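You operate a simulated robot arm through the tools that you are given. There is no shell and no other tool. Be economical: measure what you need, move in short steps, check, and stop when the job is done.

Carry out the task below with a simulated robot arm. There is one attempt and no reset: what you move stays moved.

JOB
The white plugs of open units TWO and three are crossed: put each in its own header.
Fine: park plug TWO on the board of unit TWO first; pull-test it at the end.

The check looks at the end state, three seconds after you hand in, the way a careful person would. Anything else that was tipped, shoved, dropped, spilled or broken makes it a failure.

ROBOT AND FRAMES
A 7-joint arm with a two-finger parallel gripper on a trunk, on a base that drives. Base frame: it is fixed to the floor where the robot stands at the start and does not move with it; the origin is under the middle of the robot, x ahead of it, y to its left, z up; the surface under the hand at the start is at about z = 85. Units: cm, degrees, N and s.
With the tool pointing down near the work surface it reaches from about 36 to 80 cm from the robot's upright axis, wherever it stands. Its first joint turns from -143.0 to 143.0 degrees. Places, roughly: open unit four [40, 0, 90]; open unit three [40, 10, 90]; open unit two [40, 10, 90]. Payload 3 kg.
Tool frame: the origin (TCP) lies between the finger pads and is the grasp point; the fingertips stand 3 cm ahead of it; z points along the fingers, y is the line along which they close. Largest opening 11 cm; finger width 2, thickness 1; the body of the gripper, 4.8 by 11.2 cm, starts 5.5 cm behind the TCP.
Orientation is that of the tool frame in the base frame, as a unit quaternion [x, y, z, w]. With the fingers straight down and closing along the base's y, the tool's x points along the base's -x, its y along +y and its z along -z.

CONTROLS
- The arm moves only by the tool step_arm. Its argument "deltas" is a list that holds one entry, the list of rows, each a list of 7 numbers: the finger opening in cm, from 0 to 11, then the shift along the tool's x, y, z in cm, then the turn, a rotation vector about the tool's x, y, z in degrees. In form: [[[gripper, dx, dy, dz, wx, wy, wz], ...]]. A call has 1 to 8 rows; each row shifts and turns the commanded pose from where the row before left it, along the tool's axes as they then stand. Rows are played at 5 a second. More than 5 cm and 8.6 degrees between two rows, or a gripper value outside its range, and nothing of the call is played. Where a pose cannot be reached the arm comes as near as it can. A force on the tool above 40 N (or 10 N above the force at the start of the call, whichever is more), or a blocked arm, ends the call early, and 0.2 s more pass. Each finger travels about 15.3 cm/s and halts on what it meets, pressing with about 28 N; the grip force reading is that of the motor and also rises with nothing between the fingers. The clock runs only during rows and for 0.2 s after the last one: add rows that do not move to give the fingers time. It gives the time, the measured TCP pose, the force on the tool (base axes), the opening and the grip force at its end, in the units of the frame above (readings bear some noise), with the torque about the TCP (base axes, N m) and any sound that the robot's microphone picked up.
- Cameras (640 x 400 px; columns grow to the right, rows downward): "scene" is now at [49.01, 33.96, 137.05]; the picture's right is [0.00, -0.17, -0.99], its down [-0.36, -0.92, 0.16] and it looks along [-0.93, 0.35, -0.06] (base axes); focal length 214 px, centre (320, 200). "wrist" rides on the gripper at [7.2, 1.7, -10.4] in the tool frame; the picture's right is [-0.23, 0.97, 0.00], its down [-0.76, -0.18, -0.62] and it looks along [-0.61, -0.14, 0.78] (tool axes); focal length 222 px, centre (320, 200). There is no depth. A picture from a camera that has moved, and an enlarged one, comes with that camera's place and axes in the base frame and with its lens.
- get_image(camera): a new picture of that camera. The clock stands still meanwhile.
- lift_body(by): slides the trunk up (or, below 0, down) by that many cm; the arm and the scene camera ride with it, the base frame stays. It gives what a move gives, with no picture.
- roll_base(legs): drives the robot by 1 to 6 legs, each [ahead, turn to the left] in cm and degrees, along the robot's own axes; the way and the turn of a leg run together, so that a leg with both is an arc; at most 150 cm and 180 degrees a leg. The arm and the cameras ride along, it lands a little off, and it stops where it bumps. It gives what a move gives.
- head_to(pan, tilt): turns the head with the scene camera to pan (to the left, within 80 degrees either way) and tilt (down, from -29 to 69), counted from straight ahead of the robot. It gives what a move gives.
- inspect(camera, box): a new picture of the part [left, top, right, bottom] of that camera's present view, enlarged. The clock stands still meanwhile.
- sign_off(): hands the job in; it is judged then, once.

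Go step by step. Nothing tells you exact positions but the pictures and the camera data: compare them with the known pose of the tool, close in by small moves and look again before you grip or let go. The budget is 120 turns and 82 pictures, counting those below and the enlarged ones. Unless the task says otherwise, let go and move clear before handing in, and close with one line.

The tools are called after ">>>" as a command line: name --argument value ..., lists and objects as JSON in quotes. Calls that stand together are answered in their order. step_arm: Moves the arm, as the interface text tells. Its arguments: {"type":"object","properties":{"deltas":{"type":"array"}},"required":["deltas"]} The other tools are called the same way: lift_body (by) slides the trunk up or down; roll_base (legs) drives the base; head_to (pan, tilt) turns the head that bears the scene camera; get_image (camera) takes a picture; inspect (camera, box) takes an enlarged picture of a part of a camera's view; sign_off () hands the job in.

At the start:

```text
t: 0.0
position: [48.04, 28.55, 124.86]
orientation: [-0.004, 1.0, 0.0, -0.001]
force: [-0.1, -0.1, 0.5]
torque: [0.0, 0.0, 0.0]
gripper_width: 10.98
grasp_force: 0.0
trunk travel left (down, up): [-32.5, 16.5]
robot x, y, heading: [-0.02, -1.92, 0.0]
head pan, tilt: [80.2, 68.8]
```

scene: 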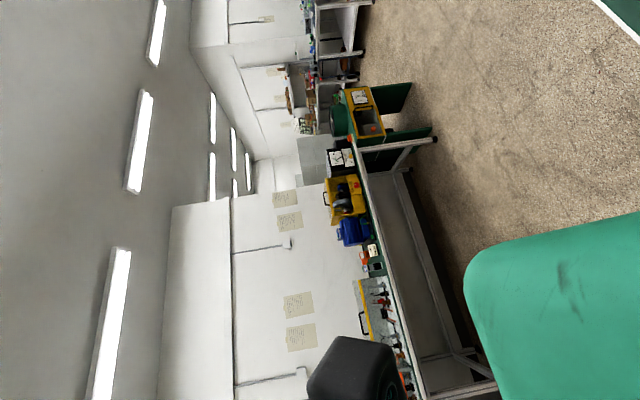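
wrist: 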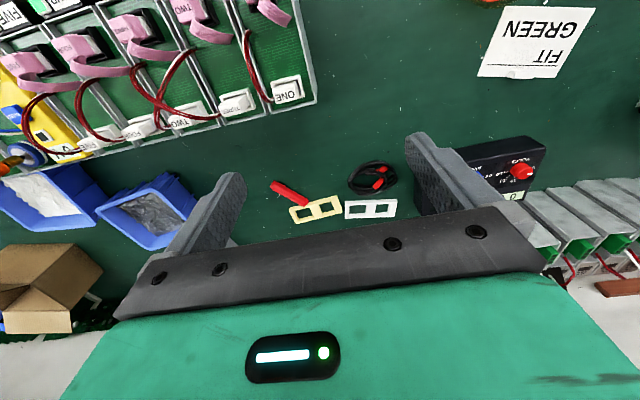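

The wrist view shows a row of open units with white plugs and wires at the upper left, and other things on a green bench. I'll turn the head to the work area and look closer.

>>> head_to --pan 0 --tilt 50

>>> get_image --camera "scene"

>>> inspect --camera "wrist" --box '[0, 0, 320, 200]'

```text
t: 1.5
position: [47.98, 28.62, 124.91]
orientation: [-0.004, 1.0, 0.0, 0.0]
force: [0.3, 0.7, 0.4]
torque: [-0.03, -0.02, -0.01]
gripper_width: 11.01
grasp_force: 0.1
trunk travel left (down, up): [-32.5, 16.5]
robot x, y, heading: [0.3, -1.78, 0.2]
head pan, tilt: [0.0, 50.0]
```

```text
79 pictures are left
camera scene: at [51.24, 28.47, 130.35], right [0.01, -1.0, 0.0], down [-0.64, 0.0, 0.77], along [-0.77, 0.0, -0.64], focal length 214 px, centre (320, 200)
```

scene: 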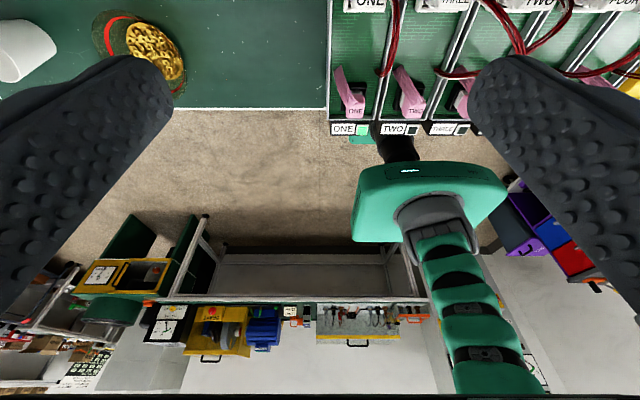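

```text
2.00 times, centred on (160, 100) of wrist
camera zoom: at [40.81, 30.1, 135.33], right [0.22, 0.98, 0.0], down [0.76, -0.17, 0.62], along [0.61, -0.14, -0.78], focal length 444 px, centre (640, 400)
```

zoom: 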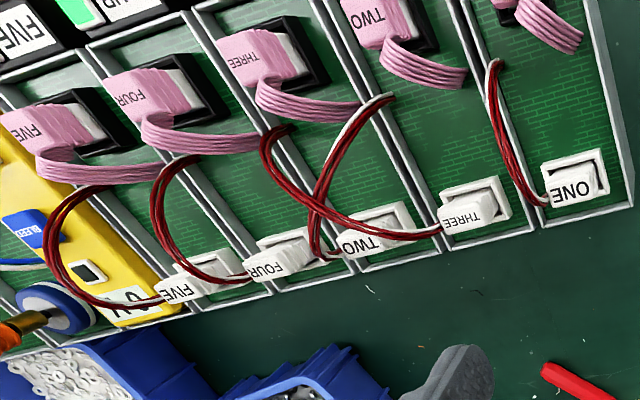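

Units run along y with unit ONE at the largest y. The plug THREE sits in unit TWO's header and plug TWO in unit three's. I'll move the hand to above these two units for a better view.

>>> step_arm --deltas '[[[11, 2, -4, 0, 0, 0, 0], [11, 2, -4, 0, 0, 0, 0], [11, 2, -4, 0, 0, 0, 0], [11, 2, -4, 0, 0, 0, 0], [11, 0, -4, 0, 0, 0, 0], [11, 0, 0, 0, 0, 0, 0]]]'

>>> get_image --camera "wrist"

>>> get_image --camera "scene"

```text
t: 2.9
position: [40.2, 8.38, 124.98]
orientation: [-0.003, 1.0, 0.0, 0.0]
force: [0.4, 0.5, 0.3]
torque: [0.0, -0.03, 0.0]
gripper_width: 11.0
grasp_force: 0.0
trunk travel left (down, up): [-32.5, 16.5]
robot x, y, heading: [-0.1, -1.82, 0.0]
head pan, tilt: [0.0, 50.0]
```

```text
77 pictures are left
camera wrist: at [32.91, 9.99, 135.34], right [0.22, 0.98, 0.0], down [0.76, -0.17, 0.62], along [0.61, -0.14, -0.78], focal length 222 px, centre (320, 200)
```

wrist: 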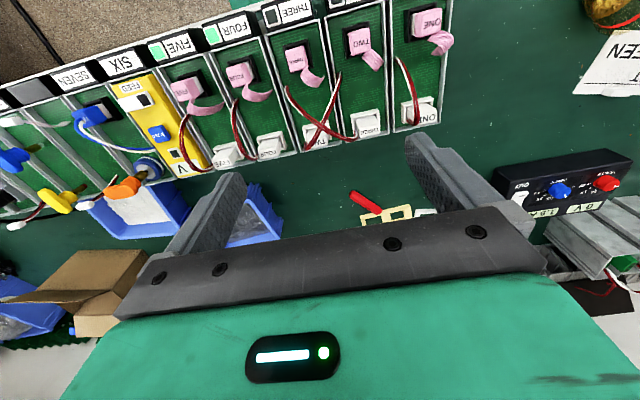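

```text
76 pictures are left
camera scene: at [43.34, 8.35, 130.36], right [0.01, -1.0, 0.0], down [-0.64, 0.0, 0.77], along [-0.77, -0.01, -0.64], focal length 214 px, centre (320, 200)
```

scene: 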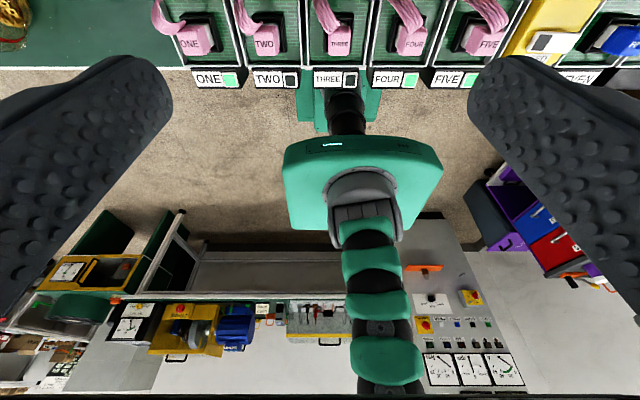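

The scene camera rides at the palm and can be pointed; at tilt 0 it should look straight down. The indicator lamps of TWO and THREE are dark, which matches the swap; let me look straight down.

>>> head_to --pan 0 --tilt 0

>>> get_image --camera "scene"

>>> inspect --camera "wrist" --box '[210, 0, 450, 150]'

```text
t: 4.1
position: [40.3, 8.38, 125.04]
orientation: [-0.003, 1.0, 0.0, -0.001]
force: [0.0, 0.0, 0.6]
torque: [0.0, 0.0, -0.02]
gripper_width: 11.0
grasp_force: 0.0
trunk travel left (down, up): [-32.5, 16.5]
robot x, y, heading: [-0.13, -1.51, -0.1]
head pan, tilt: [0.0, 0.0]
```

```text
75 pictures are left
camera scene: at [51.11, 8.45, 129.05], right [0.01, -1.0, 0.0], down [-1.0, -0.01, 0.0], along [0.0, 0.0, -1.0], focal length 214 px, centre (320, 200)
```

scene: 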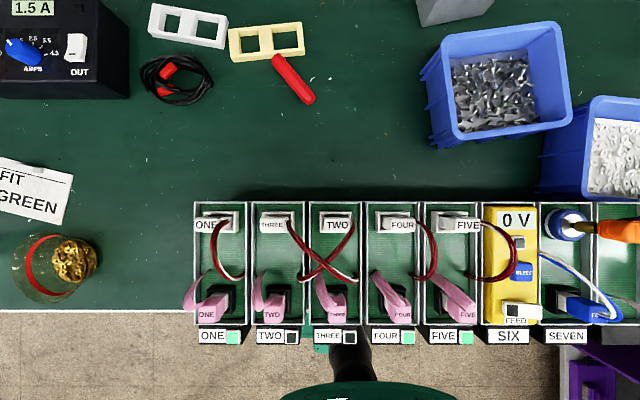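

```text
2.67 times, centred on (330, 75) of wrist
camera zoom: at [32.9, 10.03, 135.34], right [0.22, 0.98, 0.0], down [0.76, -0.17, 0.62], along [0.61, -0.14, -0.78], focal length 592 px, centre (293, 533)
```

zoom: 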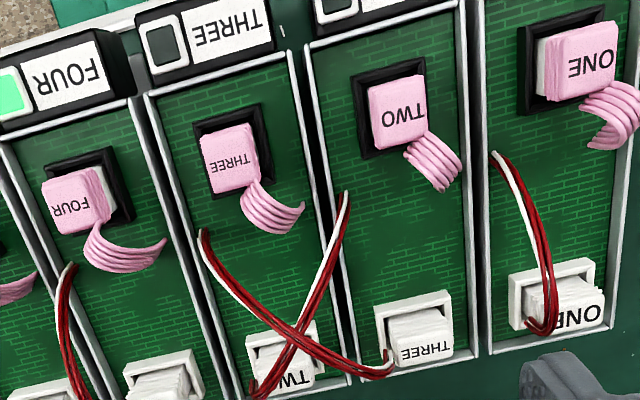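

Straight-down view works well. Triangulating both cameras puts the white plugs at about z=100, x=48, with unit TWO at y≈14.3 and unit three at y≈6.3; I'll zoom for detail.

>>> inspect --camera "scene" --box '[240, 195, 368, 275]'

>>> inspect --camera "wrist" --box '[280, 80, 408, 160]'

```text
5.00 times, centred on (304, 235) of scene
camera zoom: at [51.11, 8.45, 129.05], right [0.01, -1.0, 0.0], down [-1.0, -0.01, 0.0], along [0.0, 0.0, -1.0], focal length 1072 px, centre (400, 25)
```

zoom: 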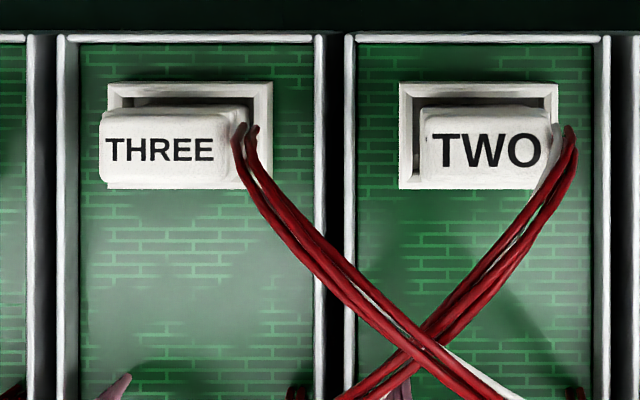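

```text
5.00 times, centred on (344, 120) of wrist
camera zoom: at [32.9, 10.03, 135.34], right [0.22, 0.98, 0.0], down [0.76, -0.17, 0.62], along [0.61, -0.14, -0.78], focal length 1111 px, centre (200, 600)
```

zoom: 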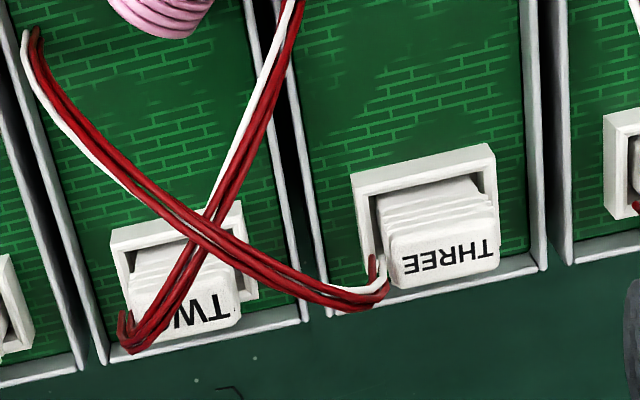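

Plugs are about 3.8 (y) × 2 (x) cm, with the cable leaving the −y end, so I'll grip across x. I'll turn the tool 90° about its axis, up high.

>>> step_arm --deltas '[[[11, 0, 0, 0, 0, 0, 8.5], [11, 0, 0, 0, 0, 0, 8.5], [11, 0, 0, 0, 0, 0, 8.5], [11, 0, 0, 0, 0, 0, 8.5], [11, 0, 0, 0, 0, 0, 8.5], [11, 0, 0, 0, 0, 0, 8.5], [11, 0, 0, 0, 0, 0, 8.5], [11, 0, 0, 0, 0, 0, 8.5]]]'

>>> step_arm --deltas '[[[6, 0, 0, 0, 0, 0, 8.5], [6, 0, 0, 0, 0, 0, 8.5], [6, 0, 0, 0, 0, 0, 5], [6, 0, 0, 0, 0, 0, 0], [6, 0, 0, 0, 0, 0, 0]]]'

>>> get_image --camera "scene"

>>> get_image --camera "wrist"

```text
t: 5.9
position: [40.19, 8.51, 124.99]
orientation: [0.557, 0.83, 0.0, 0.0]
force: [-0.5, 0.2, 0.2]
torque: [0.0, -0.03, -0.03]
gripper_width: 10.98
grasp_force: 0.1
trunk travel left (down, up): [-32.5, 16.5]
robot x, y, heading: [-0.02, -1.77, -0.2]
head pan, tilt: [0.0, 0.0]
```

```text
t: 7.1
position: [40.14, 8.51, 124.88]
orientation: [0.705, 0.709, 0.0, 0.0]
force: [-0.8, 0.1, -0.3]
torque: [-0.01, 0.0, 0.01]
gripper_width: 6.01
grasp_force: 0.1
trunk travel left (down, up): [-32.5, 16.5]
robot x, y, heading: [0.18, -1.77, 0.1]
head pan, tilt: [0.0, 0.0]
```

```text
71 pictures are left
camera scene: at [40.2, -2.61, 129.06], right [-1.0, -0.01, 0.0], down [-0.01, 1.0, 0.0], along [0.0, 0.0, -1.0], focal length 214 px, centre (320, 200)
```

scene: 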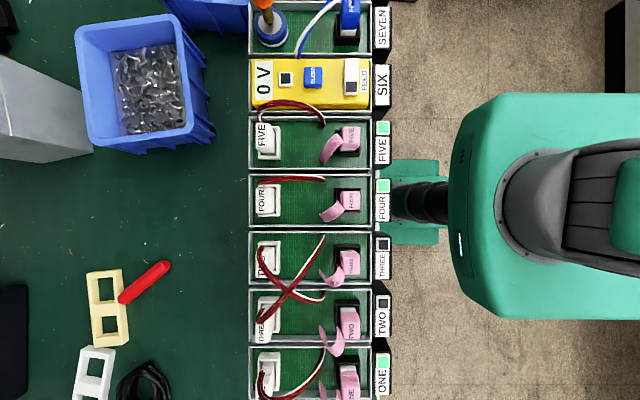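

```text
70 pictures are left
camera wrist: at [41.83, 15.67, 135.34], right [0.98, -0.22, 0.0], down [-0.17, -0.76, 0.62], along [-0.14, -0.61, -0.78], focal length 222 px, centre (320, 200)
```

wrist: 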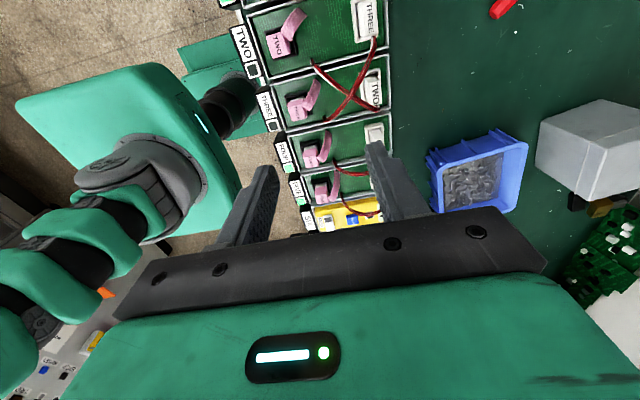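

Both cameras turn with the hand; tool x is now base +y, and tool y is base +x. I'll come down to z≈113 above unit three's plug and look closely.

>>> step_arm --deltas '[[[6, 0, 4, 2, 0, 0, 0], [6, 0, 3.8, 2, 0, 0, 0], [6, -0.5, 0, 4, 0, 0, 0], [6, 0, 0, 4, 0, 0, 0], [6, 0, 0, 0, 0, 0, 0]]]'

>>> get_image --camera "scene"

>>> get_image --camera "wrist"

```text
t: 8.3
position: [48.11, 7.96, 112.94]
orientation: [0.705, 0.709, 0.0, -0.001]
force: [0.7, -0.5, 0.8]
torque: [0.01, -0.02, 0.0]
gripper_width: 5.98
grasp_force: 0.1
trunk travel left (down, up): [-32.5, 16.5]
robot x, y, heading: [-0.02, -1.77, 0.1]
head pan, tilt: [0.0, 0.0]
```

```text
69 pictures are left
camera scene: at [48.13, -3.13, 117.04], right [-1.0, -0.01, 0.0], down [-0.01, 1.0, 0.0], along [0.0, 0.0, -1.0], focal length 214 px, centre (320, 200)
```

scene: 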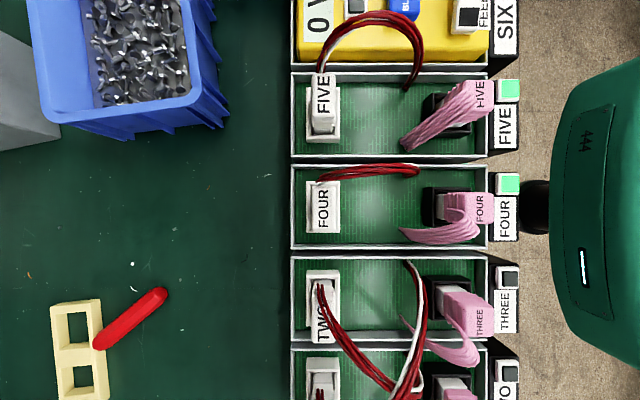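

```text
68 pictures are left
camera wrist: at [49.76, 15.14, 123.32], right [0.98, -0.22, 0.0], down [-0.17, -0.76, 0.62], along [-0.14, -0.61, -0.78], focal length 222 px, centre (320, 200)
```

wrist: 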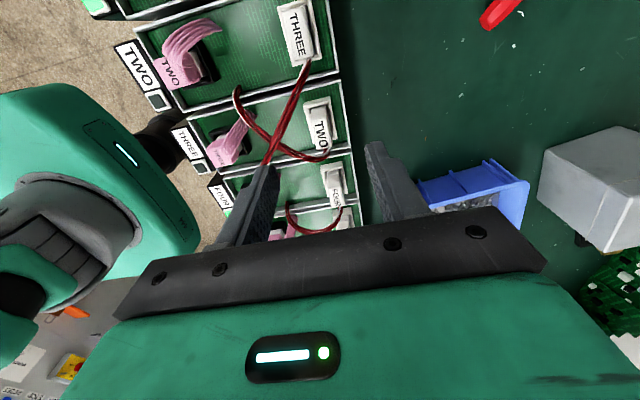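

Plug TWO (in unit three) is at about x=48.0, y=6.3, top z≈101. Unit pitch is about 8.7 cm, so unit TWO's header is at y≈15. Zooming to see the plug's height and grip faces.

>>> inspect --camera "wrist" --box '[220, 0, 380, 200]'

>>> head_to --pan 0 --tilt 40

>>> get_image --camera "scene"

```text
2.00 times, centred on (300, 100) of wrist
camera zoom: at [49.76, 15.14, 123.32], right [0.98, -0.22, 0.0], down [-0.17, -0.76, 0.62], along [-0.14, -0.61, -0.78], focal length 444 px, centre (360, 400)
```

zoom: 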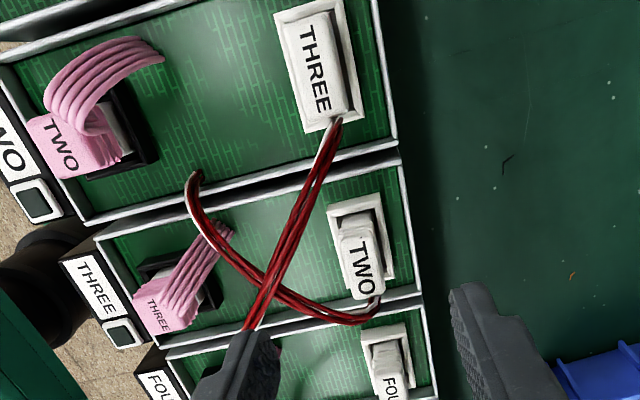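

```text
t: 9.4
position: [48.21, 7.86, 112.9]
orientation: [0.704, 0.71, 0.0, 0.0]
force: [0.0, 0.4, 1.0]
torque: [0.02, -0.01, 0.02]
gripper_width: 6.01
grasp_force: 0.0
trunk travel left (down, up): [-32.5, 16.5]
robot x, y, heading: [-0.05, -1.83, -0.1]
head pan, tilt: [0.0, 40.0]
```

```text
66 pictures are left
camera scene: at [48.09, 3.24, 117.57], right [-1.0, -0.01, 0.0], down [0.0, 0.77, 0.64], along [-0.01, 0.64, -0.77], focal length 214 px, centre (320, 200)
```

scene: 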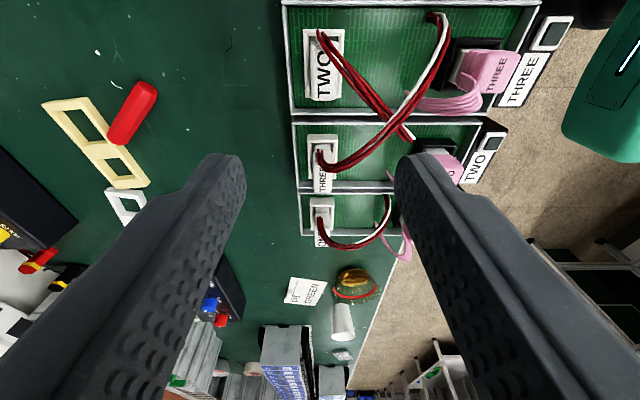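

Triangulation now gives plug TWO centred at (47.7, 6.0), top z≈98.8, header rim ≈96.3. The cables arch to z≈105 on its +y/−x side. I'll therefore tilt the tool 25° toward −y and slide in along the tool axis, so the fingers avoid both cables.

>>> step_arm --deltas '[[[6, -4.1, -0.2, 0, 0, 0, 0], [6, -4.2, -0.2, 0, 0, 0, 0], [6, 0, 0, 0, 0, 8.3, 0], [6, 0, 0, 0, 0, 8.3, 0], [5, 0, 0, 0, 0, 8.4, 0], [4, 0, 0, 0, 0, 0, 0]]]'

>>> get_image --camera "scene"

>>> get_image --camera "wrist"

```text
t: 10.8
position: [47.79, -0.49, 113.03]
orientation: [0.688, 0.693, 0.153, -0.154]
force: [-0.2, 0.2, 0.1]
torque: [-0.01, 0.02, 0.0]
gripper_width: 3.99
grasp_force: 0.1
trunk travel left (down, up): [-32.5, 16.5]
robot x, y, heading: [-0.04, -1.88, 0.1]
head pan, tilt: [0.0, 40.0]
```

```text
65 pictures are left
camera scene: at [47.69, -6.48, 115.15], right [-1.0, -0.01, 0.0], down [0.0, 0.42, 0.91], along [-0.01, 0.91, -0.42], focal length 214 px, centre (320, 200)
```

scene: 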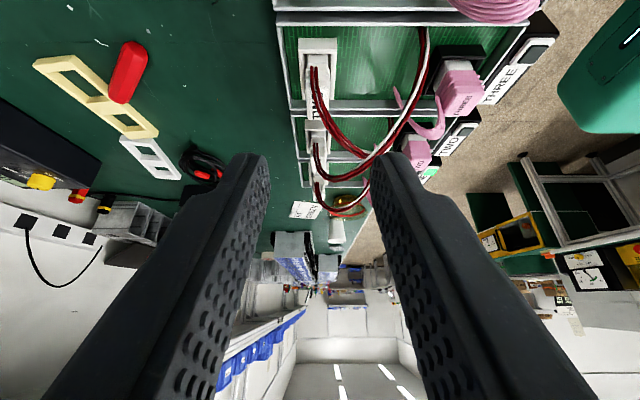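

```text
64 pictures are left
camera wrist: at [49.36, 1.83, 125.41], right [0.98, -0.2, -0.1], down [-0.17, -0.96, 0.24], along [-0.14, -0.22, -0.97], focal length 222 px, centre (320, 200)
```

wrist: 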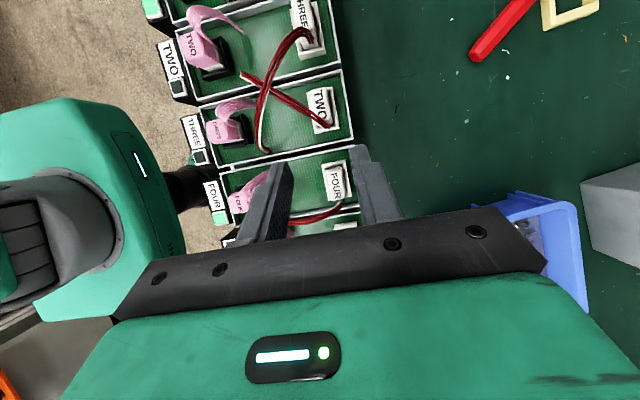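

The fingers are lined up on plug TWO's x. Advancing 8.5 cm along the tool axis, then looking again.

>>> step_arm --deltas '[[[4, -0.26, 0, 3, 0, 0, 0], [4, 0, 0, 3, 0, 0, 0], [4, 0, 0, 2.5, 0, 0, 0], [4, 0, 0, 0, 0, 0, 0]]]'

>>> head_to --pan 0 --tilt 22

>>> get_image --camera "scene"

>>> get_image --camera "wrist"

```text
t: 11.8
position: [47.79, 3.13, 105.23]
orientation: [0.688, 0.692, 0.152, -0.154]
force: [0.5, 0.5, 0.5]
torque: [0.01, -0.02, -0.01]
gripper_width: 4.01
grasp_force: 0.1
trunk travel left (down, up): [-32.5, 16.5]
robot x, y, heading: [-0.19, -1.87, 0.2]
head pan, tilt: [0.0, 40.0]
```

```text
t: 12.6
position: [47.76, 3.05, 105.12]
orientation: [0.688, 0.693, 0.151, -0.154]
force: [0.2, -0.4, -0.9]
torque: [0.0, -0.01, -0.03]
gripper_width: 3.99
grasp_force: 0.0
trunk travel left (down, up): [-32.5, 16.5]
robot x, y, heading: [-0.08, -1.38, -0.2]
head pan, tilt: [0.0, 22.0]
```

```text
63 pictures are left
camera scene: at [47.63, -5.37, 105.47], right [-1.0, -0.01, 0.0], down [0.0, 0.68, 0.73], along [-0.01, 0.73, -0.68], focal length 214 px, centre (320, 200)
```

scene: 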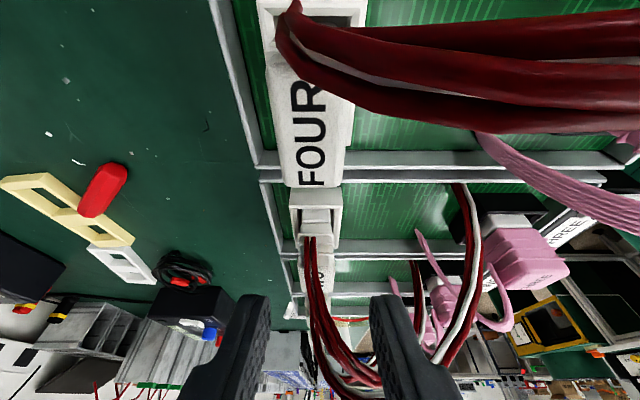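

```text
62 pictures are left
camera wrist: at [49.3, 5.18, 117.61], right [0.98, -0.2, -0.1], down [-0.17, -0.95, 0.24], along [-0.14, -0.22, -0.97], focal length 222 px, centre (320, 200)
```

wrist: 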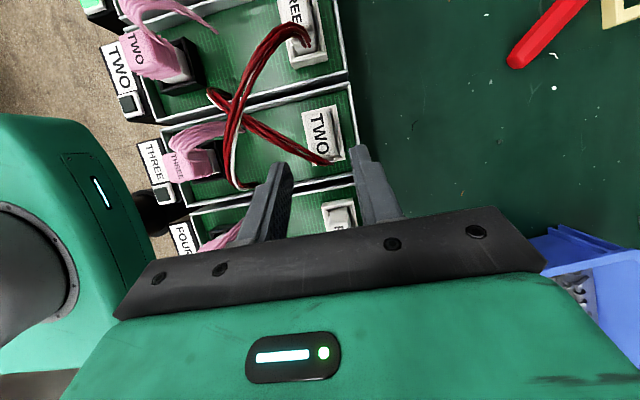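

The cable passes between and above the fingers as intended. Advancing to the grip position, then checking before closing.

>>> step_arm --deltas '[[[4, -0.12, 0, 2, 0, 0, 0], [4, 0, 0, 2, 0, 0, 0], [4, 0, 0, 1.3, 0, 0, 0], [4, 0, 0, 0.5, 0, 0, 0], [4, 0, 0, 0, 0, 0, 0]]]'

>>> get_image --camera "scene"

>>> inspect --camera "wrist" --box '[220, 50, 420, 250]'

```text
t: 13.6
position: [47.76, 5.02, 100.4]
orientation: [0.688, 0.693, 0.155, -0.148]
force: [-1.1, -12.0, 24.5]
torque: [-2.16, -0.1, -0.2]
gripper_width: 3.99
grasp_force: 0.1
trunk travel left (down, up): [-32.5, 16.5]
robot x, y, heading: [0.28, -1.59, 0.2]
head pan, tilt: [0.0, 22.0]
stopped in row 4: the force on the tool passed its limit at 46 N (the readings are from after the stop); the commanded pose is now the measured one
```

```text
61 pictures are left
camera scene: at [47.75, -3.32, 100.7], right [-1.0, -0.01, -0.01], down [-0.01, 0.68, 0.73], along [0.0, 0.73, -0.68], focal length 214 px, centre (320, 200)
```

scene: 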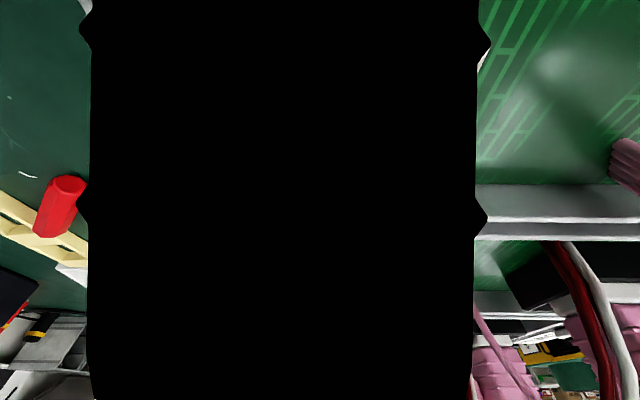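

```text
2.00 times, centred on (320, 150) of wrist
camera zoom: at [49.32, 7.24, 112.82], right [0.98, -0.2, -0.09], down [-0.17, -0.95, 0.24], along [-0.13, -0.22, -0.97], focal length 444 px, centre (320, 300)
```

zoom: 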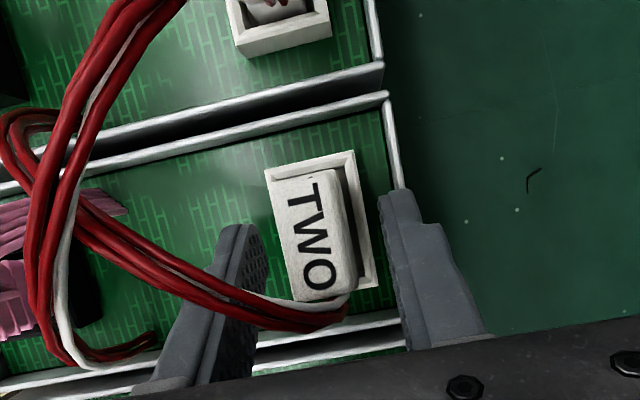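

The scene camera's mount touched plug FOUR: the torque points to a contact about 8 cm on the −y side. I'll back off along the tool axis, fold the head in toward the palm and check plug FOUR.

>>> step_arm --deltas '[[[4, 0, 0, -2, 0, 0, 0], [4, 0, 0, -2, 0, 0, 0], [4, 0, 0, -2, 0, 0, 0], [4, 0, 0, 0, 0, 0, 0]]]'

>>> get_image --camera "scene"

>>> head_to --pan 0 --tilt 58

>>> get_image --camera "scene"

```text
t: 14.6
position: [47.84, 2.65, 105.76]
orientation: [0.688, 0.693, 0.154, -0.151]
force: [0.5, 0.4, -0.1]
torque: [0.03, -0.04, -0.03]
gripper_width: 4.01
grasp_force: 0.0
trunk travel left (down, up): [-32.5, 16.5]
robot x, y, heading: [-0.01, -1.87, -0.1]
head pan, tilt: [0.0, 22.0]
```

```text
59 pictures are left
camera scene: at [47.81, -5.79, 105.98], right [-1.0, -0.01, -0.01], down [-0.01, 0.68, 0.73], along [0.0, 0.73, -0.68], focal length 214 px, centre (320, 200)
```

scene: 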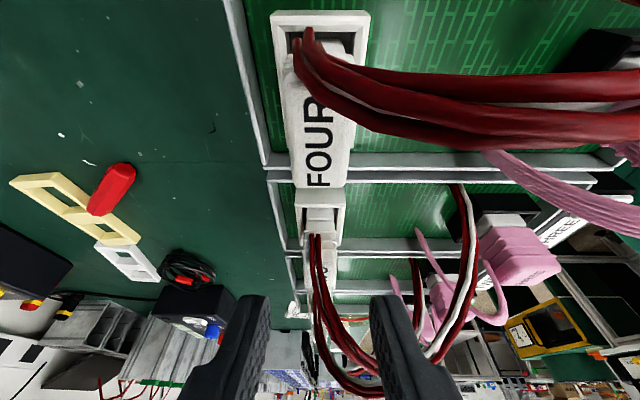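

```text
t: 15.6
position: [47.82, 2.59, 105.55]
orientation: [0.687, 0.694, 0.154, -0.151]
force: [-0.5, 0.6, -0.1]
torque: [-0.01, 0.01, -0.02]
gripper_width: 3.98
grasp_force: 0.1
trunk travel left (down, up): [-32.5, 16.5]
robot x, y, heading: [0.02, -1.83, -0.3]
head pan, tilt: [0.0, 58.0]
```

```text
58 pictures are left
camera scene: at [47.76, -2.03, 110.33], right [-1.0, -0.01, -0.01], down [-0.01, 0.12, 0.99], along [-0.01, 0.99, -0.12], focal length 214 px, centre (320, 200)
```

scene: 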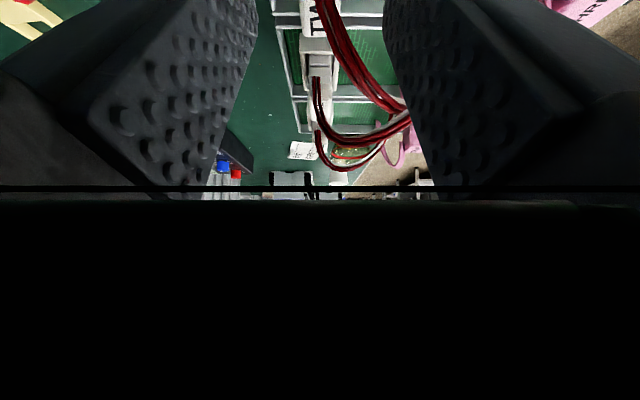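

Plug FOUR looks undisturbed and the head is folded into the palm. Advancing again with small rows.

>>> step_arm --deltas '[[[4, 0.1, -0.05, 2, 0, 0, 0], [4, 0, 0, 1.5, 0, 0, 0], [4, 0, 0, 1, 0, 0, 0], [4, 0, 0, 0.7, 0, 0, 0], [4, 0, 0, 0.6, 0, 0, 0], [4, 0, 0, 0.4, 0, 0, 0], [4, 0, 0, 0.2, 0, 0, 0], [4, 0, 0, 0, 0, 0, 0]]]'

>>> inspect --camera "wrist" --box '[220, 50, 420, 250]'

>>> inspect --camera "scene" --box '[160, 0, 480, 200]'

```text
t: 17.4
position: [47.78, 5.58, 99.87]
orientation: [0.688, 0.693, 0.154, -0.151]
force: [0.9, 0.6, 0.3]
torque: [0.05, -0.01, 0.0]
gripper_width: 4.0
grasp_force: 0.0
trunk travel left (down, up): [-32.5, 16.5]
robot x, y, heading: [0.21, -1.78, 0.1]
head pan, tilt: [0.0, 58.0]
```

```text
2.00 times, centred on (320, 150) of wrist
camera zoom: at [49.33, 7.63, 112.33], right [0.98, -0.2, -0.09], down [-0.17, -0.95, 0.24], along [-0.13, -0.22, -0.97], focal length 444 px, centre (320, 300)
```

zoom: 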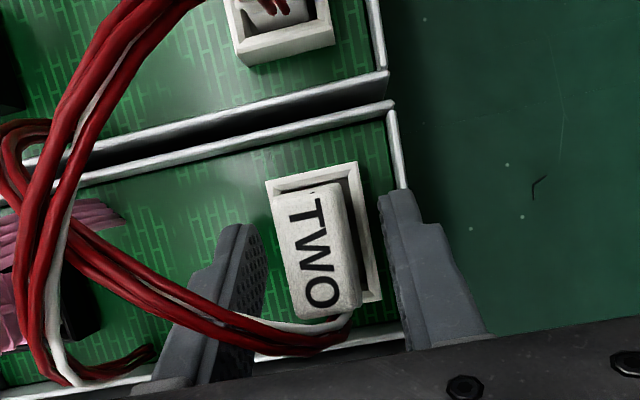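

```text
2.00 times, centred on (320, 100) of scene
camera zoom: at [47.69, 0.82, 104.57], right [-1.0, -0.01, -0.01], down [-0.01, 0.12, 0.99], along [-0.01, 0.99, -0.12], focal length 429 px, centre (320, 400)
```

zoom: 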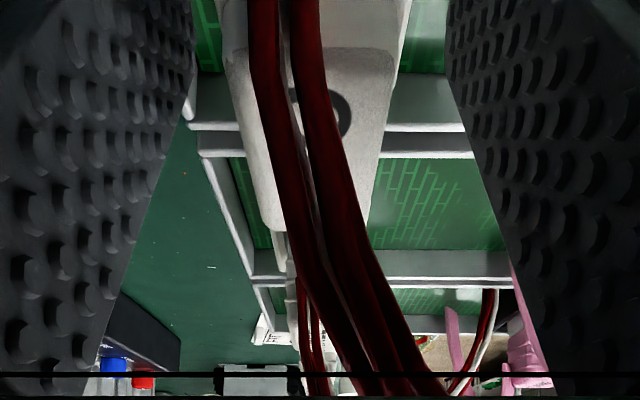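

The projections match: the fingertips straddle plug TWO just above the header rim. Closing; a stop width of about 2.2 means plug, about 3.2 would mean header.

>>> step_arm --deltas '[[[3, 0, 0, 0, 0, 0, 0], [2.4, 0, 0, 0, 0, 0, 0], [1, 0, 0, 0, 0, 0, 0], [1, 0, 0, 0, 0, 0, 0], [1, 0, 0, 0, 0, 0, 0]]]'

>>> inspect --camera "wrist" --box '[220, 50, 420, 250]'

```text
t: 18.6
position: [47.93, 5.48, 99.75]
orientation: [0.688, 0.693, 0.155, -0.151]
force: [11.0, 1.9, 3.7]
torque: [-0.09, -0.28, -0.13]
gripper_width: 3.08
grasp_force: 44.9
trunk travel left (down, up): [-32.5, 16.5]
robot x, y, heading: [0.03, -1.7, -0.1]
head pan, tilt: [0.0, 58.0]
```

```text
2.00 times, centred on (320, 150) of wrist
camera zoom: at [49.4, 7.63, 112.33], right [0.98, -0.2, -0.09], down [-0.17, -0.95, 0.24], along [-0.13, -0.22, -0.97], focal length 444 px, centre (320, 300)
```

zoom: 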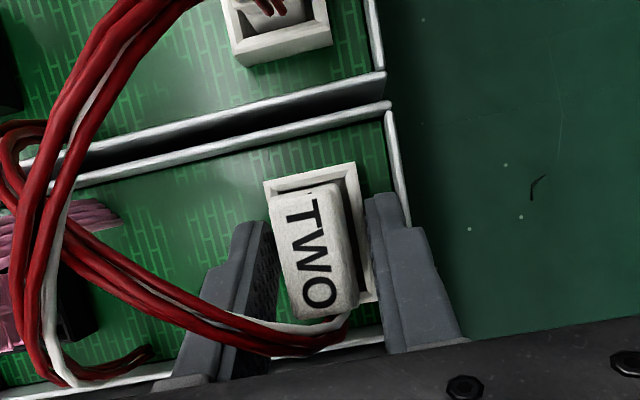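

It closed at 3.08, so it was on the header rim. Opening, raising 0.8 cm, and closing again on the plug.

>>> step_arm --deltas '[[[4, 0, 0, 0, 0, 0, 0], [4, 0, 0, 0, 0, 0, 0], [4, 0.36, 0.1, -0.76, 0, 0, 0], [4, 0, 0, 0, 0, 0, 0], [2.6, 0, 0, 0, 0, 0, 0], [1, 0, 0, 0, 0, 0, 0], [1, 0, 0, 0, 0, 0, 0], [1, 0, 0, 0, 0, 0, 0]]]'

>>> inspect --camera "wrist" --box '[220, 50, 420, 250]'

```text
t: 20.4
position: [47.95, 5.57, 100.67]
orientation: [0.687, 0.693, 0.154, -0.151]
force: [-1.0, 0.2, 1.1]
torque: [0.0, 0.0, -0.01]
gripper_width: 1.74
grasp_force: 28.0
trunk travel left (down, up): [-32.5, 16.5]
robot x, y, heading: [-0.12, -1.63, -0.3]
head pan, tilt: [0.0, 58.0]
```

```text
2.00 times, centred on (320, 150) of wrist
camera zoom: at [49.44, 7.62, 113.16], right [0.98, -0.2, -0.09], down [-0.17, -0.95, 0.24], along [-0.13, -0.22, -0.97], focal length 444 px, centre (320, 300)
```

zoom: 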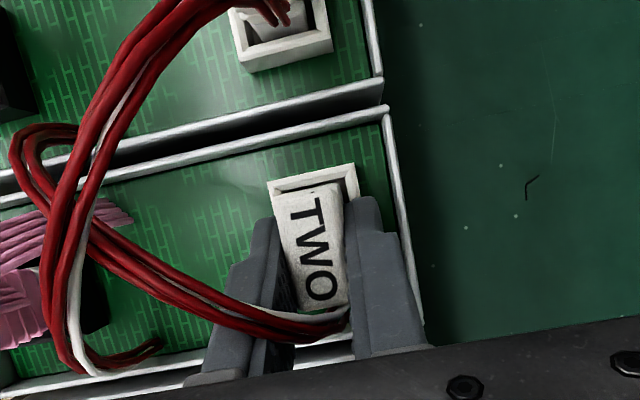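

Plug TWO is gripped, 1.74 cm wide, with the seated TCP reference at (47.95, 5.57, 100.67). Pulling it straight up.

>>> step_arm --deltas '[[[1, 0.21, 0, -0.45, 0, 0, 0], [1, 0.21, 0, -0.45, 0, 0, 0], [1, 0.21, 0, -0.45, 0, 0, 0], [1, 0.42, 0, -0.91, 0, 0, 0], [1, 0.42, 0, -0.91, 0, 0, 0], [1, 0.42, 0, -0.91, 0, 0, 0], [1, 0, 0, 0, 0, 0, 0]]]'

>>> get_image --camera "wrist"

```text
t: 22.0
position: [47.86, 5.49, 105.1]
orientation: [0.688, 0.693, 0.154, -0.15]
force: [0.1, -0.2, 0.0]
torque: [0.01, -0.03, -0.07]
gripper_width: 1.76
grasp_force: 28.1
trunk travel left (down, up): [-32.5, 16.5]
robot x, y, heading: [-0.07, -1.5, -0.1]
head pan, tilt: [0.0, 58.0]
```

```text
53 pictures are left
camera wrist: at [49.38, 7.65, 117.7], right [0.98, -0.2, -0.09], down [-0.17, -0.95, 0.24], along [-0.13, -0.22, -0.97], focal length 222 px, centre (320, 200)
```

wrist: 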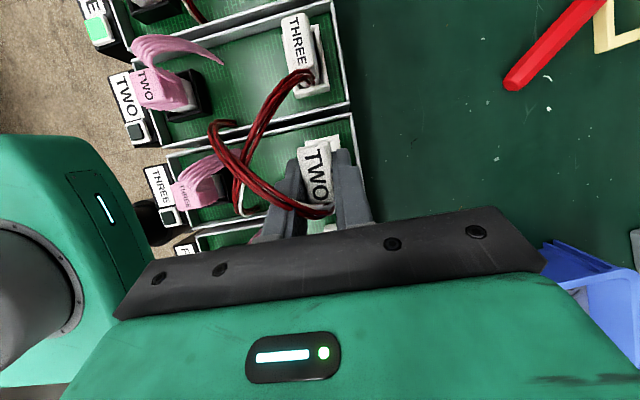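

Plug TWO came out freely. Now I'll lift it over plug THREE's cable arch and bring it above the clear area of unit TWO's board, around (43, 15.5).

>>> step_arm --deltas '[[[1, 1.25, 0, -2.7, 0, 0, 0], [1, 1.25, -0.5, -2.7, 0, 0, 0], [1, 1.8, -1.2, 0.84, 0, 0, 0], [1, 1.8, -1.2, 0.84, 0, 0, 0], [1, 0, 0, 0, 0, 0, 0]]]'

>>> get_image --camera "wrist"

```text
t: 23.2
position: [44.85, 9.56, 111.06]
orientation: [0.688, 0.693, 0.154, -0.151]
force: [0.2, 0.1, -0.9]
torque: [0.03, -0.01, 0.03]
gripper_width: 1.72
grasp_force: 28.4
trunk travel left (down, up): [-32.5, 16.5]
robot x, y, heading: [-0.09, -1.69, 0.2]
head pan, tilt: [0.0, 58.0]
```

```text
52 pictures are left
camera wrist: at [46.43, 11.64, 123.65], right [0.98, -0.2, -0.09], down [-0.17, -0.95, 0.24], along [-0.13, -0.22, -0.97], focal length 222 px, centre (320, 200)
```

wrist: 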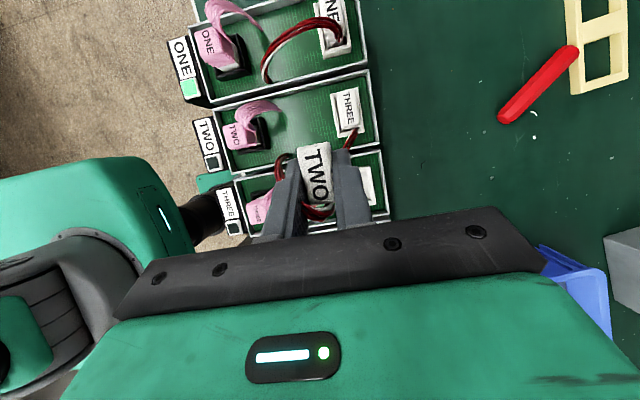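

Continuing over unit TWO's board to about (43.2, 14.9), then lowering part-way.

>>> step_arm --deltas '[[[1, 2.4, -0.8, 1.12, 0, 0, 0], [1, 2.4, -0.85, 1.12, 0, 0, 0], [1, -1.06, 0, 2.27, 0, 0, 0], [1, -1.06, 0, 2.27, 0, 0, 0], [1, -0.63, 0, 1.36, 0, 0, 0], [1, 0, 0, 0, 0, 0, 0]]]'

>>> get_image --camera "wrist"

>>> get_image --camera "scene"

```text
t: 24.6
position: [43.2, 14.71, 104.54]
orientation: [0.688, 0.694, 0.154, -0.151]
force: [0.2, -0.3, -0.4]
torque: [-0.03, 0.02, -0.01]
gripper_width: 1.72
grasp_force: 27.5
trunk travel left (down, up): [-32.5, 16.5]
robot x, y, heading: [-0.22, -1.6, -0.2]
head pan, tilt: [0.0, 58.0]
```

```text
51 pictures are left
camera wrist: at [44.82, 16.96, 117.04], right [0.98, -0.2, -0.09], down [-0.17, -0.95, 0.24], along [-0.13, -0.22, -0.97], focal length 222 px, centre (320, 200)
```

wrist: 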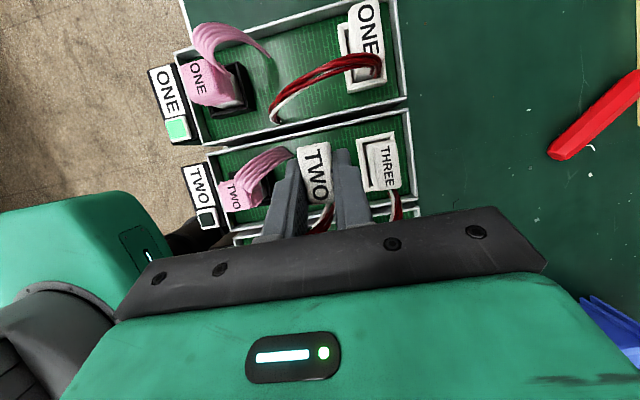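

```text
50 pictures are left
camera scene: at [43.18, 10.15, 109.28], right [-1.0, -0.01, -0.01], down [-0.01, 0.12, 0.99], along [-0.01, 0.99, -0.12], focal length 214 px, centre (320, 200)
```

scene: 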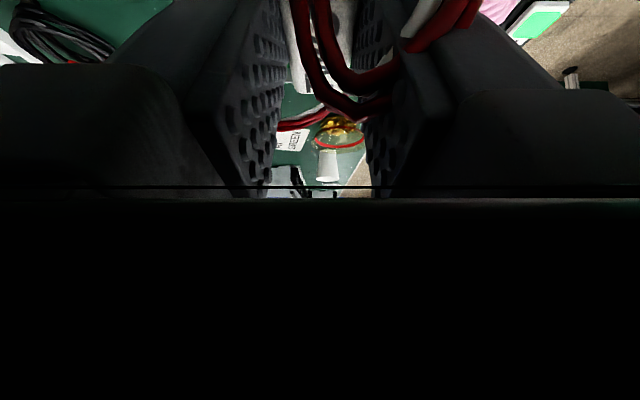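

The pink ribbon is near the −x finger, so I'll shift +0.4 in x and lower in small steps toward the board.

>>> step_arm --deltas '[[[1, 0, 0.4, 0, 0, 0, 0], [1, -0.42, 0, 0.91, 0, 0, 0], [1, -0.42, 0, 0.91, 0, 0, 0], [1, -0.42, 0, 0.91, 0, 0, 0], [1, -0.21, 0, 0.45, 0, 0, 0], [1, 0, 0, 0, 0, 0, 0]]]'

>>> inspect --camera "wrist" --box '[200, 80, 440, 230]'

```text
t: 26.0
position: [43.73, 14.86, 101.02]
orientation: [0.689, 0.692, 0.154, -0.15]
force: [-0.2, 1.6, 0.0]
torque: [0.01, 0.02, -0.01]
gripper_width: 1.71
grasp_force: 28.3
trunk travel left (down, up): [-32.5, 16.5]
robot x, y, heading: [-0.16, -1.93, 0.1]
head pan, tilt: [0.0, 58.0]
```

```text
2.67 times, centred on (320, 155) of wrist
camera zoom: at [45.24, 16.89, 113.57], right [0.98, -0.2, -0.09], down [-0.17, -0.95, 0.24], along [-0.13, -0.22, -0.97], focal length 592 px, centre (320, 320)
```

zoom: 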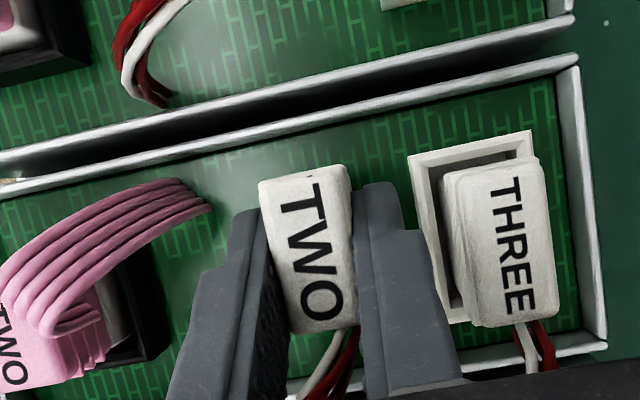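

Clear all round. Lowering in 0.25 cm steps until it meets the board.

>>> step_arm --deltas '[[[1, -0.105, 0, 0.227, 0, 0, 0], [1, -0.105, 0, 0.227, 0, 0, 0], [1, -0.105, 0, 0.227, 0, 0, 0], [1, -0.105, 0, 0.227, 0, 0, 0], [1, 0, 0, 0, 0, 0, 0]]]'

```text
t: 27.2
position: [43.65, 14.69, 100.24]
orientation: [0.687, 0.694, 0.154, -0.151]
force: [2.1, 1.5, 22.4]
torque: [0.18, -0.03, -0.08]
gripper_width: 1.73
grasp_force: 27.6
trunk travel left (down, up): [-32.5, 16.5]
robot x, y, heading: [-0.16, -1.65, -0.0]
head pan, tilt: [0.0, 58.0]
```

Contact at TCP z≈100.3. I'll ease up slightly and let go with a small opening.

>>> step_arm --deltas '[[[1, 0.06, 0, -0.13, 0, 0, 0], [1, 0, 0, 0, 0, 0, 0], [2.2, 0, 0, 0, 0, 0, 0], [2.6, 0, 0, 0, 0, 0, 0], [2.6, 0, 0, 0, 0, 0, 0]]]'

>>> inspect --camera "wrist" --box '[200, 80, 440, 230]'

```text
t: 28.4
position: [43.7, 14.73, 100.24]
orientation: [0.688, 0.693, 0.154, -0.151]
force: [0.4, 0.4, -1.0]
torque: [-0.04, -0.01, 0.0]
gripper_width: 2.6
grasp_force: 0.1
trunk travel left (down, up): [-32.5, 16.5]
robot x, y, heading: [0.45, -2.09, 0.1]
head pan, tilt: [0.0, 58.0]
```

```text
2.67 times, centred on (320, 155) of wrist
camera zoom: at [45.23, 16.85, 112.65], right [0.98, -0.2, -0.09], down [-0.17, -0.95, 0.24], along [-0.13, -0.22, -0.97], focal length 592 px, centre (320, 320)
```

zoom: 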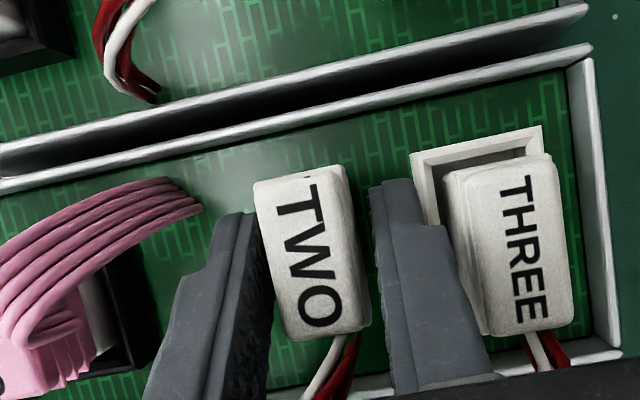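

Plug TWO stands on unit TWO's board. Backing out along the tool axis and looking.

>>> step_arm --deltas '[[[2.6, 0, 0, -1.5, 0, 0, 0], [2.6, 0, 0, -2, 0, 0, 0], [2.6, 0, 0, -3, 0, 0, 0], [3, 0, 0, -4, 0, 0, 0], [3, 0, 0, 0, 0, 0, 0]]]'

>>> get_image --camera "wrist"

>>> get_image --camera "scene"

```text
t: 29.6
position: [43.77, 10.28, 109.69]
orientation: [0.688, 0.693, 0.155, -0.151]
force: [-1.0, 0.0, -0.3]
torque: [0.01, 0.02, -0.02]
gripper_width: 3.0
grasp_force: 0.1
trunk travel left (down, up): [-32.5, 16.5]
robot x, y, heading: [0.04, -1.75, 0.1]
head pan, tilt: [0.0, 58.0]
```

```text
47 pictures are left
camera wrist: at [45.22, 12.48, 122.25], right [0.98, -0.2, -0.09], down [-0.17, -0.95, 0.24], along [-0.13, -0.22, -0.97], focal length 222 px, centre (320, 200)
```

wrist: 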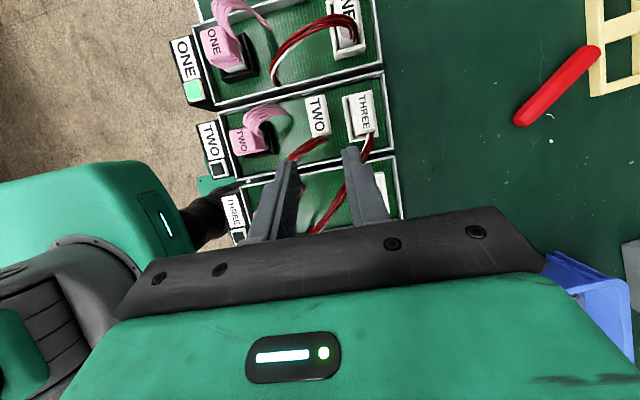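

```text
46 pictures are left
camera scene: at [43.58, 5.66, 114.49], right [-1.0, -0.01, -0.01], down [-0.01, 0.12, 0.99], along [-0.01, 0.99, -0.12], focal length 214 px, centre (320, 200)
```

scene: 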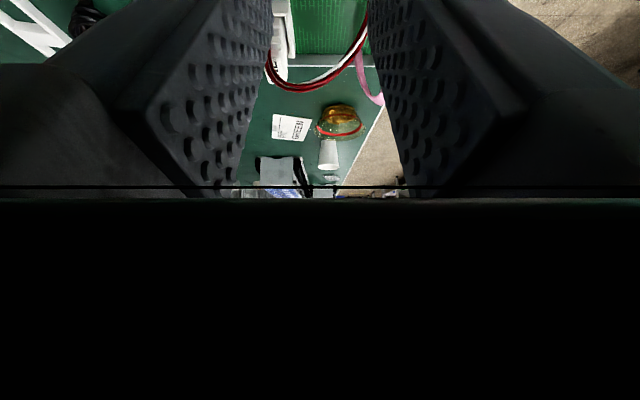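

Plug TWO is standing and its cable is clear. For plug THREE a vertical tool suits the cables, so I'll un-tilt and go above it at about (48, 14.8, 112).

>>> step_arm --deltas '[[[3, 1.0, 0, -2.2, 0, 0, 0], [3, 0, 0, 0, 0, -8.4, 0], [3, 0, 0, 0, 0, -8.3, 0], [3, 0, 0, 0, 0, -8.2, 0], [3, 2.3, 2.1, 0, 0, 0, 0], [3, 2.3, 2.1, 0, 0, 0, 0], [3, 0, 0, 0, 0, 0, 0]]]'

>>> head_to --pan 0 --tilt 35

>>> get_image --camera "wrist"

>>> get_image --camera "scene"

```text
t: 31.2
position: [47.85, 15.04, 112.27]
orientation: [0.706, 0.708, 0.002, 0.003]
force: [0.2, 0.3, -0.5]
torque: [0.01, 0.01, 0.0]
gripper_width: 3.0
grasp_force: 0.1
trunk travel left (down, up): [-32.5, 16.5]
robot x, y, heading: [-0.06, -1.43, 0.2]
head pan, tilt: [0.0, 58.0]
```

```text
t: 32.1
position: [47.82, 14.99, 112.25]
orientation: [0.704, 0.71, 0.003, 0.002]
force: [0.0, -0.2, -0.3]
torque: [-0.01, -0.02, -0.03]
gripper_width: 2.98
grasp_force: 0.0
trunk travel left (down, up): [-32.5, 16.5]
robot x, y, heading: [0.18, -1.92, 0.1]
head pan, tilt: [0.0, 35.0]
```

```text
45 pictures are left
camera wrist: at [49.33, 22.14, 122.56], right [0.98, -0.22, 0.01], down [-0.18, -0.76, 0.62], along [-0.13, -0.61, -0.78], focal length 222 px, centre (320, 200)
```

wrist: 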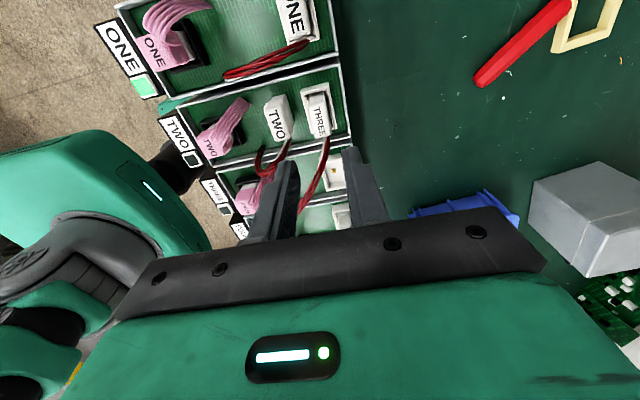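

```text
44 pictures are left
camera scene: at [47.72, 9.49, 116.48], right [-1.0, -0.01, -0.01], down [-0.01, 0.82, 0.57], along [0.0, 0.57, -0.82], focal length 214 px, centre (320, 200)
```

scene: 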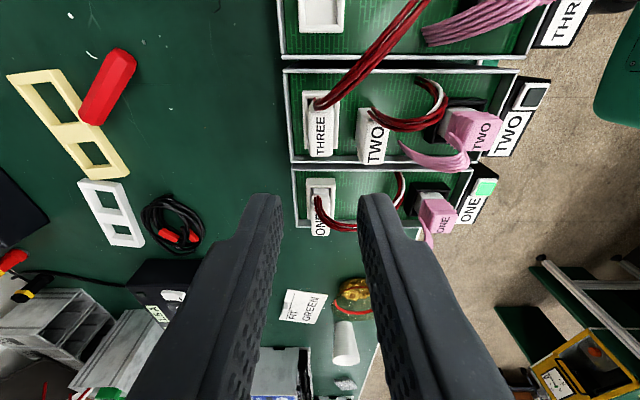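

Good view. To get the header pitch precisely, I'll zoom on header TWO now. Then I'll shift 8.7 cm in −y and compare header three in the same frame.

>>> inspect --camera "scene" --box '[260, 50, 420, 150]'

>>> step_arm --deltas '[[[3, -4.35, 0, 0, 0, 0, 0], [3, -4.35, 0, 0, 0, 0, 0], [3, 0, 0, 0, 0, 0, 0], [3, 0, 0, 0, 0, 0, 0]]]'

>>> inspect --camera "scene" --box '[260, 50, 420, 150]'

```text
4.00 times, centred on (340, 100) of scene
camera zoom: at [47.72, 9.49, 116.48], right [-1.0, -0.01, -0.01], down [-0.01, 0.82, 0.57], along [0.0, 0.57, -0.82], focal length 858 px, centre (240, 600)
```

zoom: 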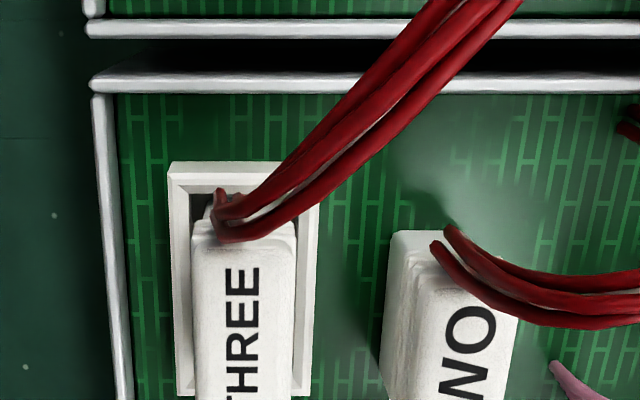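

```text
t: 33.1
position: [47.9, 6.27, 112.24]
orientation: [0.704, 0.71, 0.003, 0.002]
force: [0.2, 0.5, 0.4]
torque: [0.02, 0.02, -0.01]
gripper_width: 2.99
grasp_force: 0.0
trunk travel left (down, up): [-32.5, 16.5]
robot x, y, heading: [0.08, -2.07, 0.1]
head pan, tilt: [0.0, 35.0]
```

```text
4.00 times, centred on (340, 100) of scene
camera zoom: at [47.81, 0.69, 116.56], right [-1.0, -0.01, -0.01], down [-0.01, 0.82, 0.57], along [0.0, 0.57, -0.82], focal length 858 px, centre (240, 600)
```

zoom: 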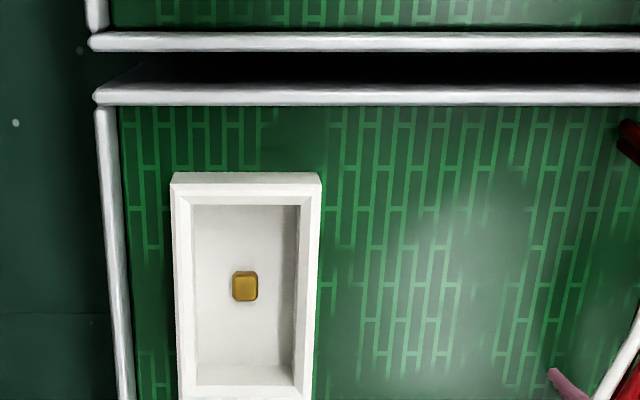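

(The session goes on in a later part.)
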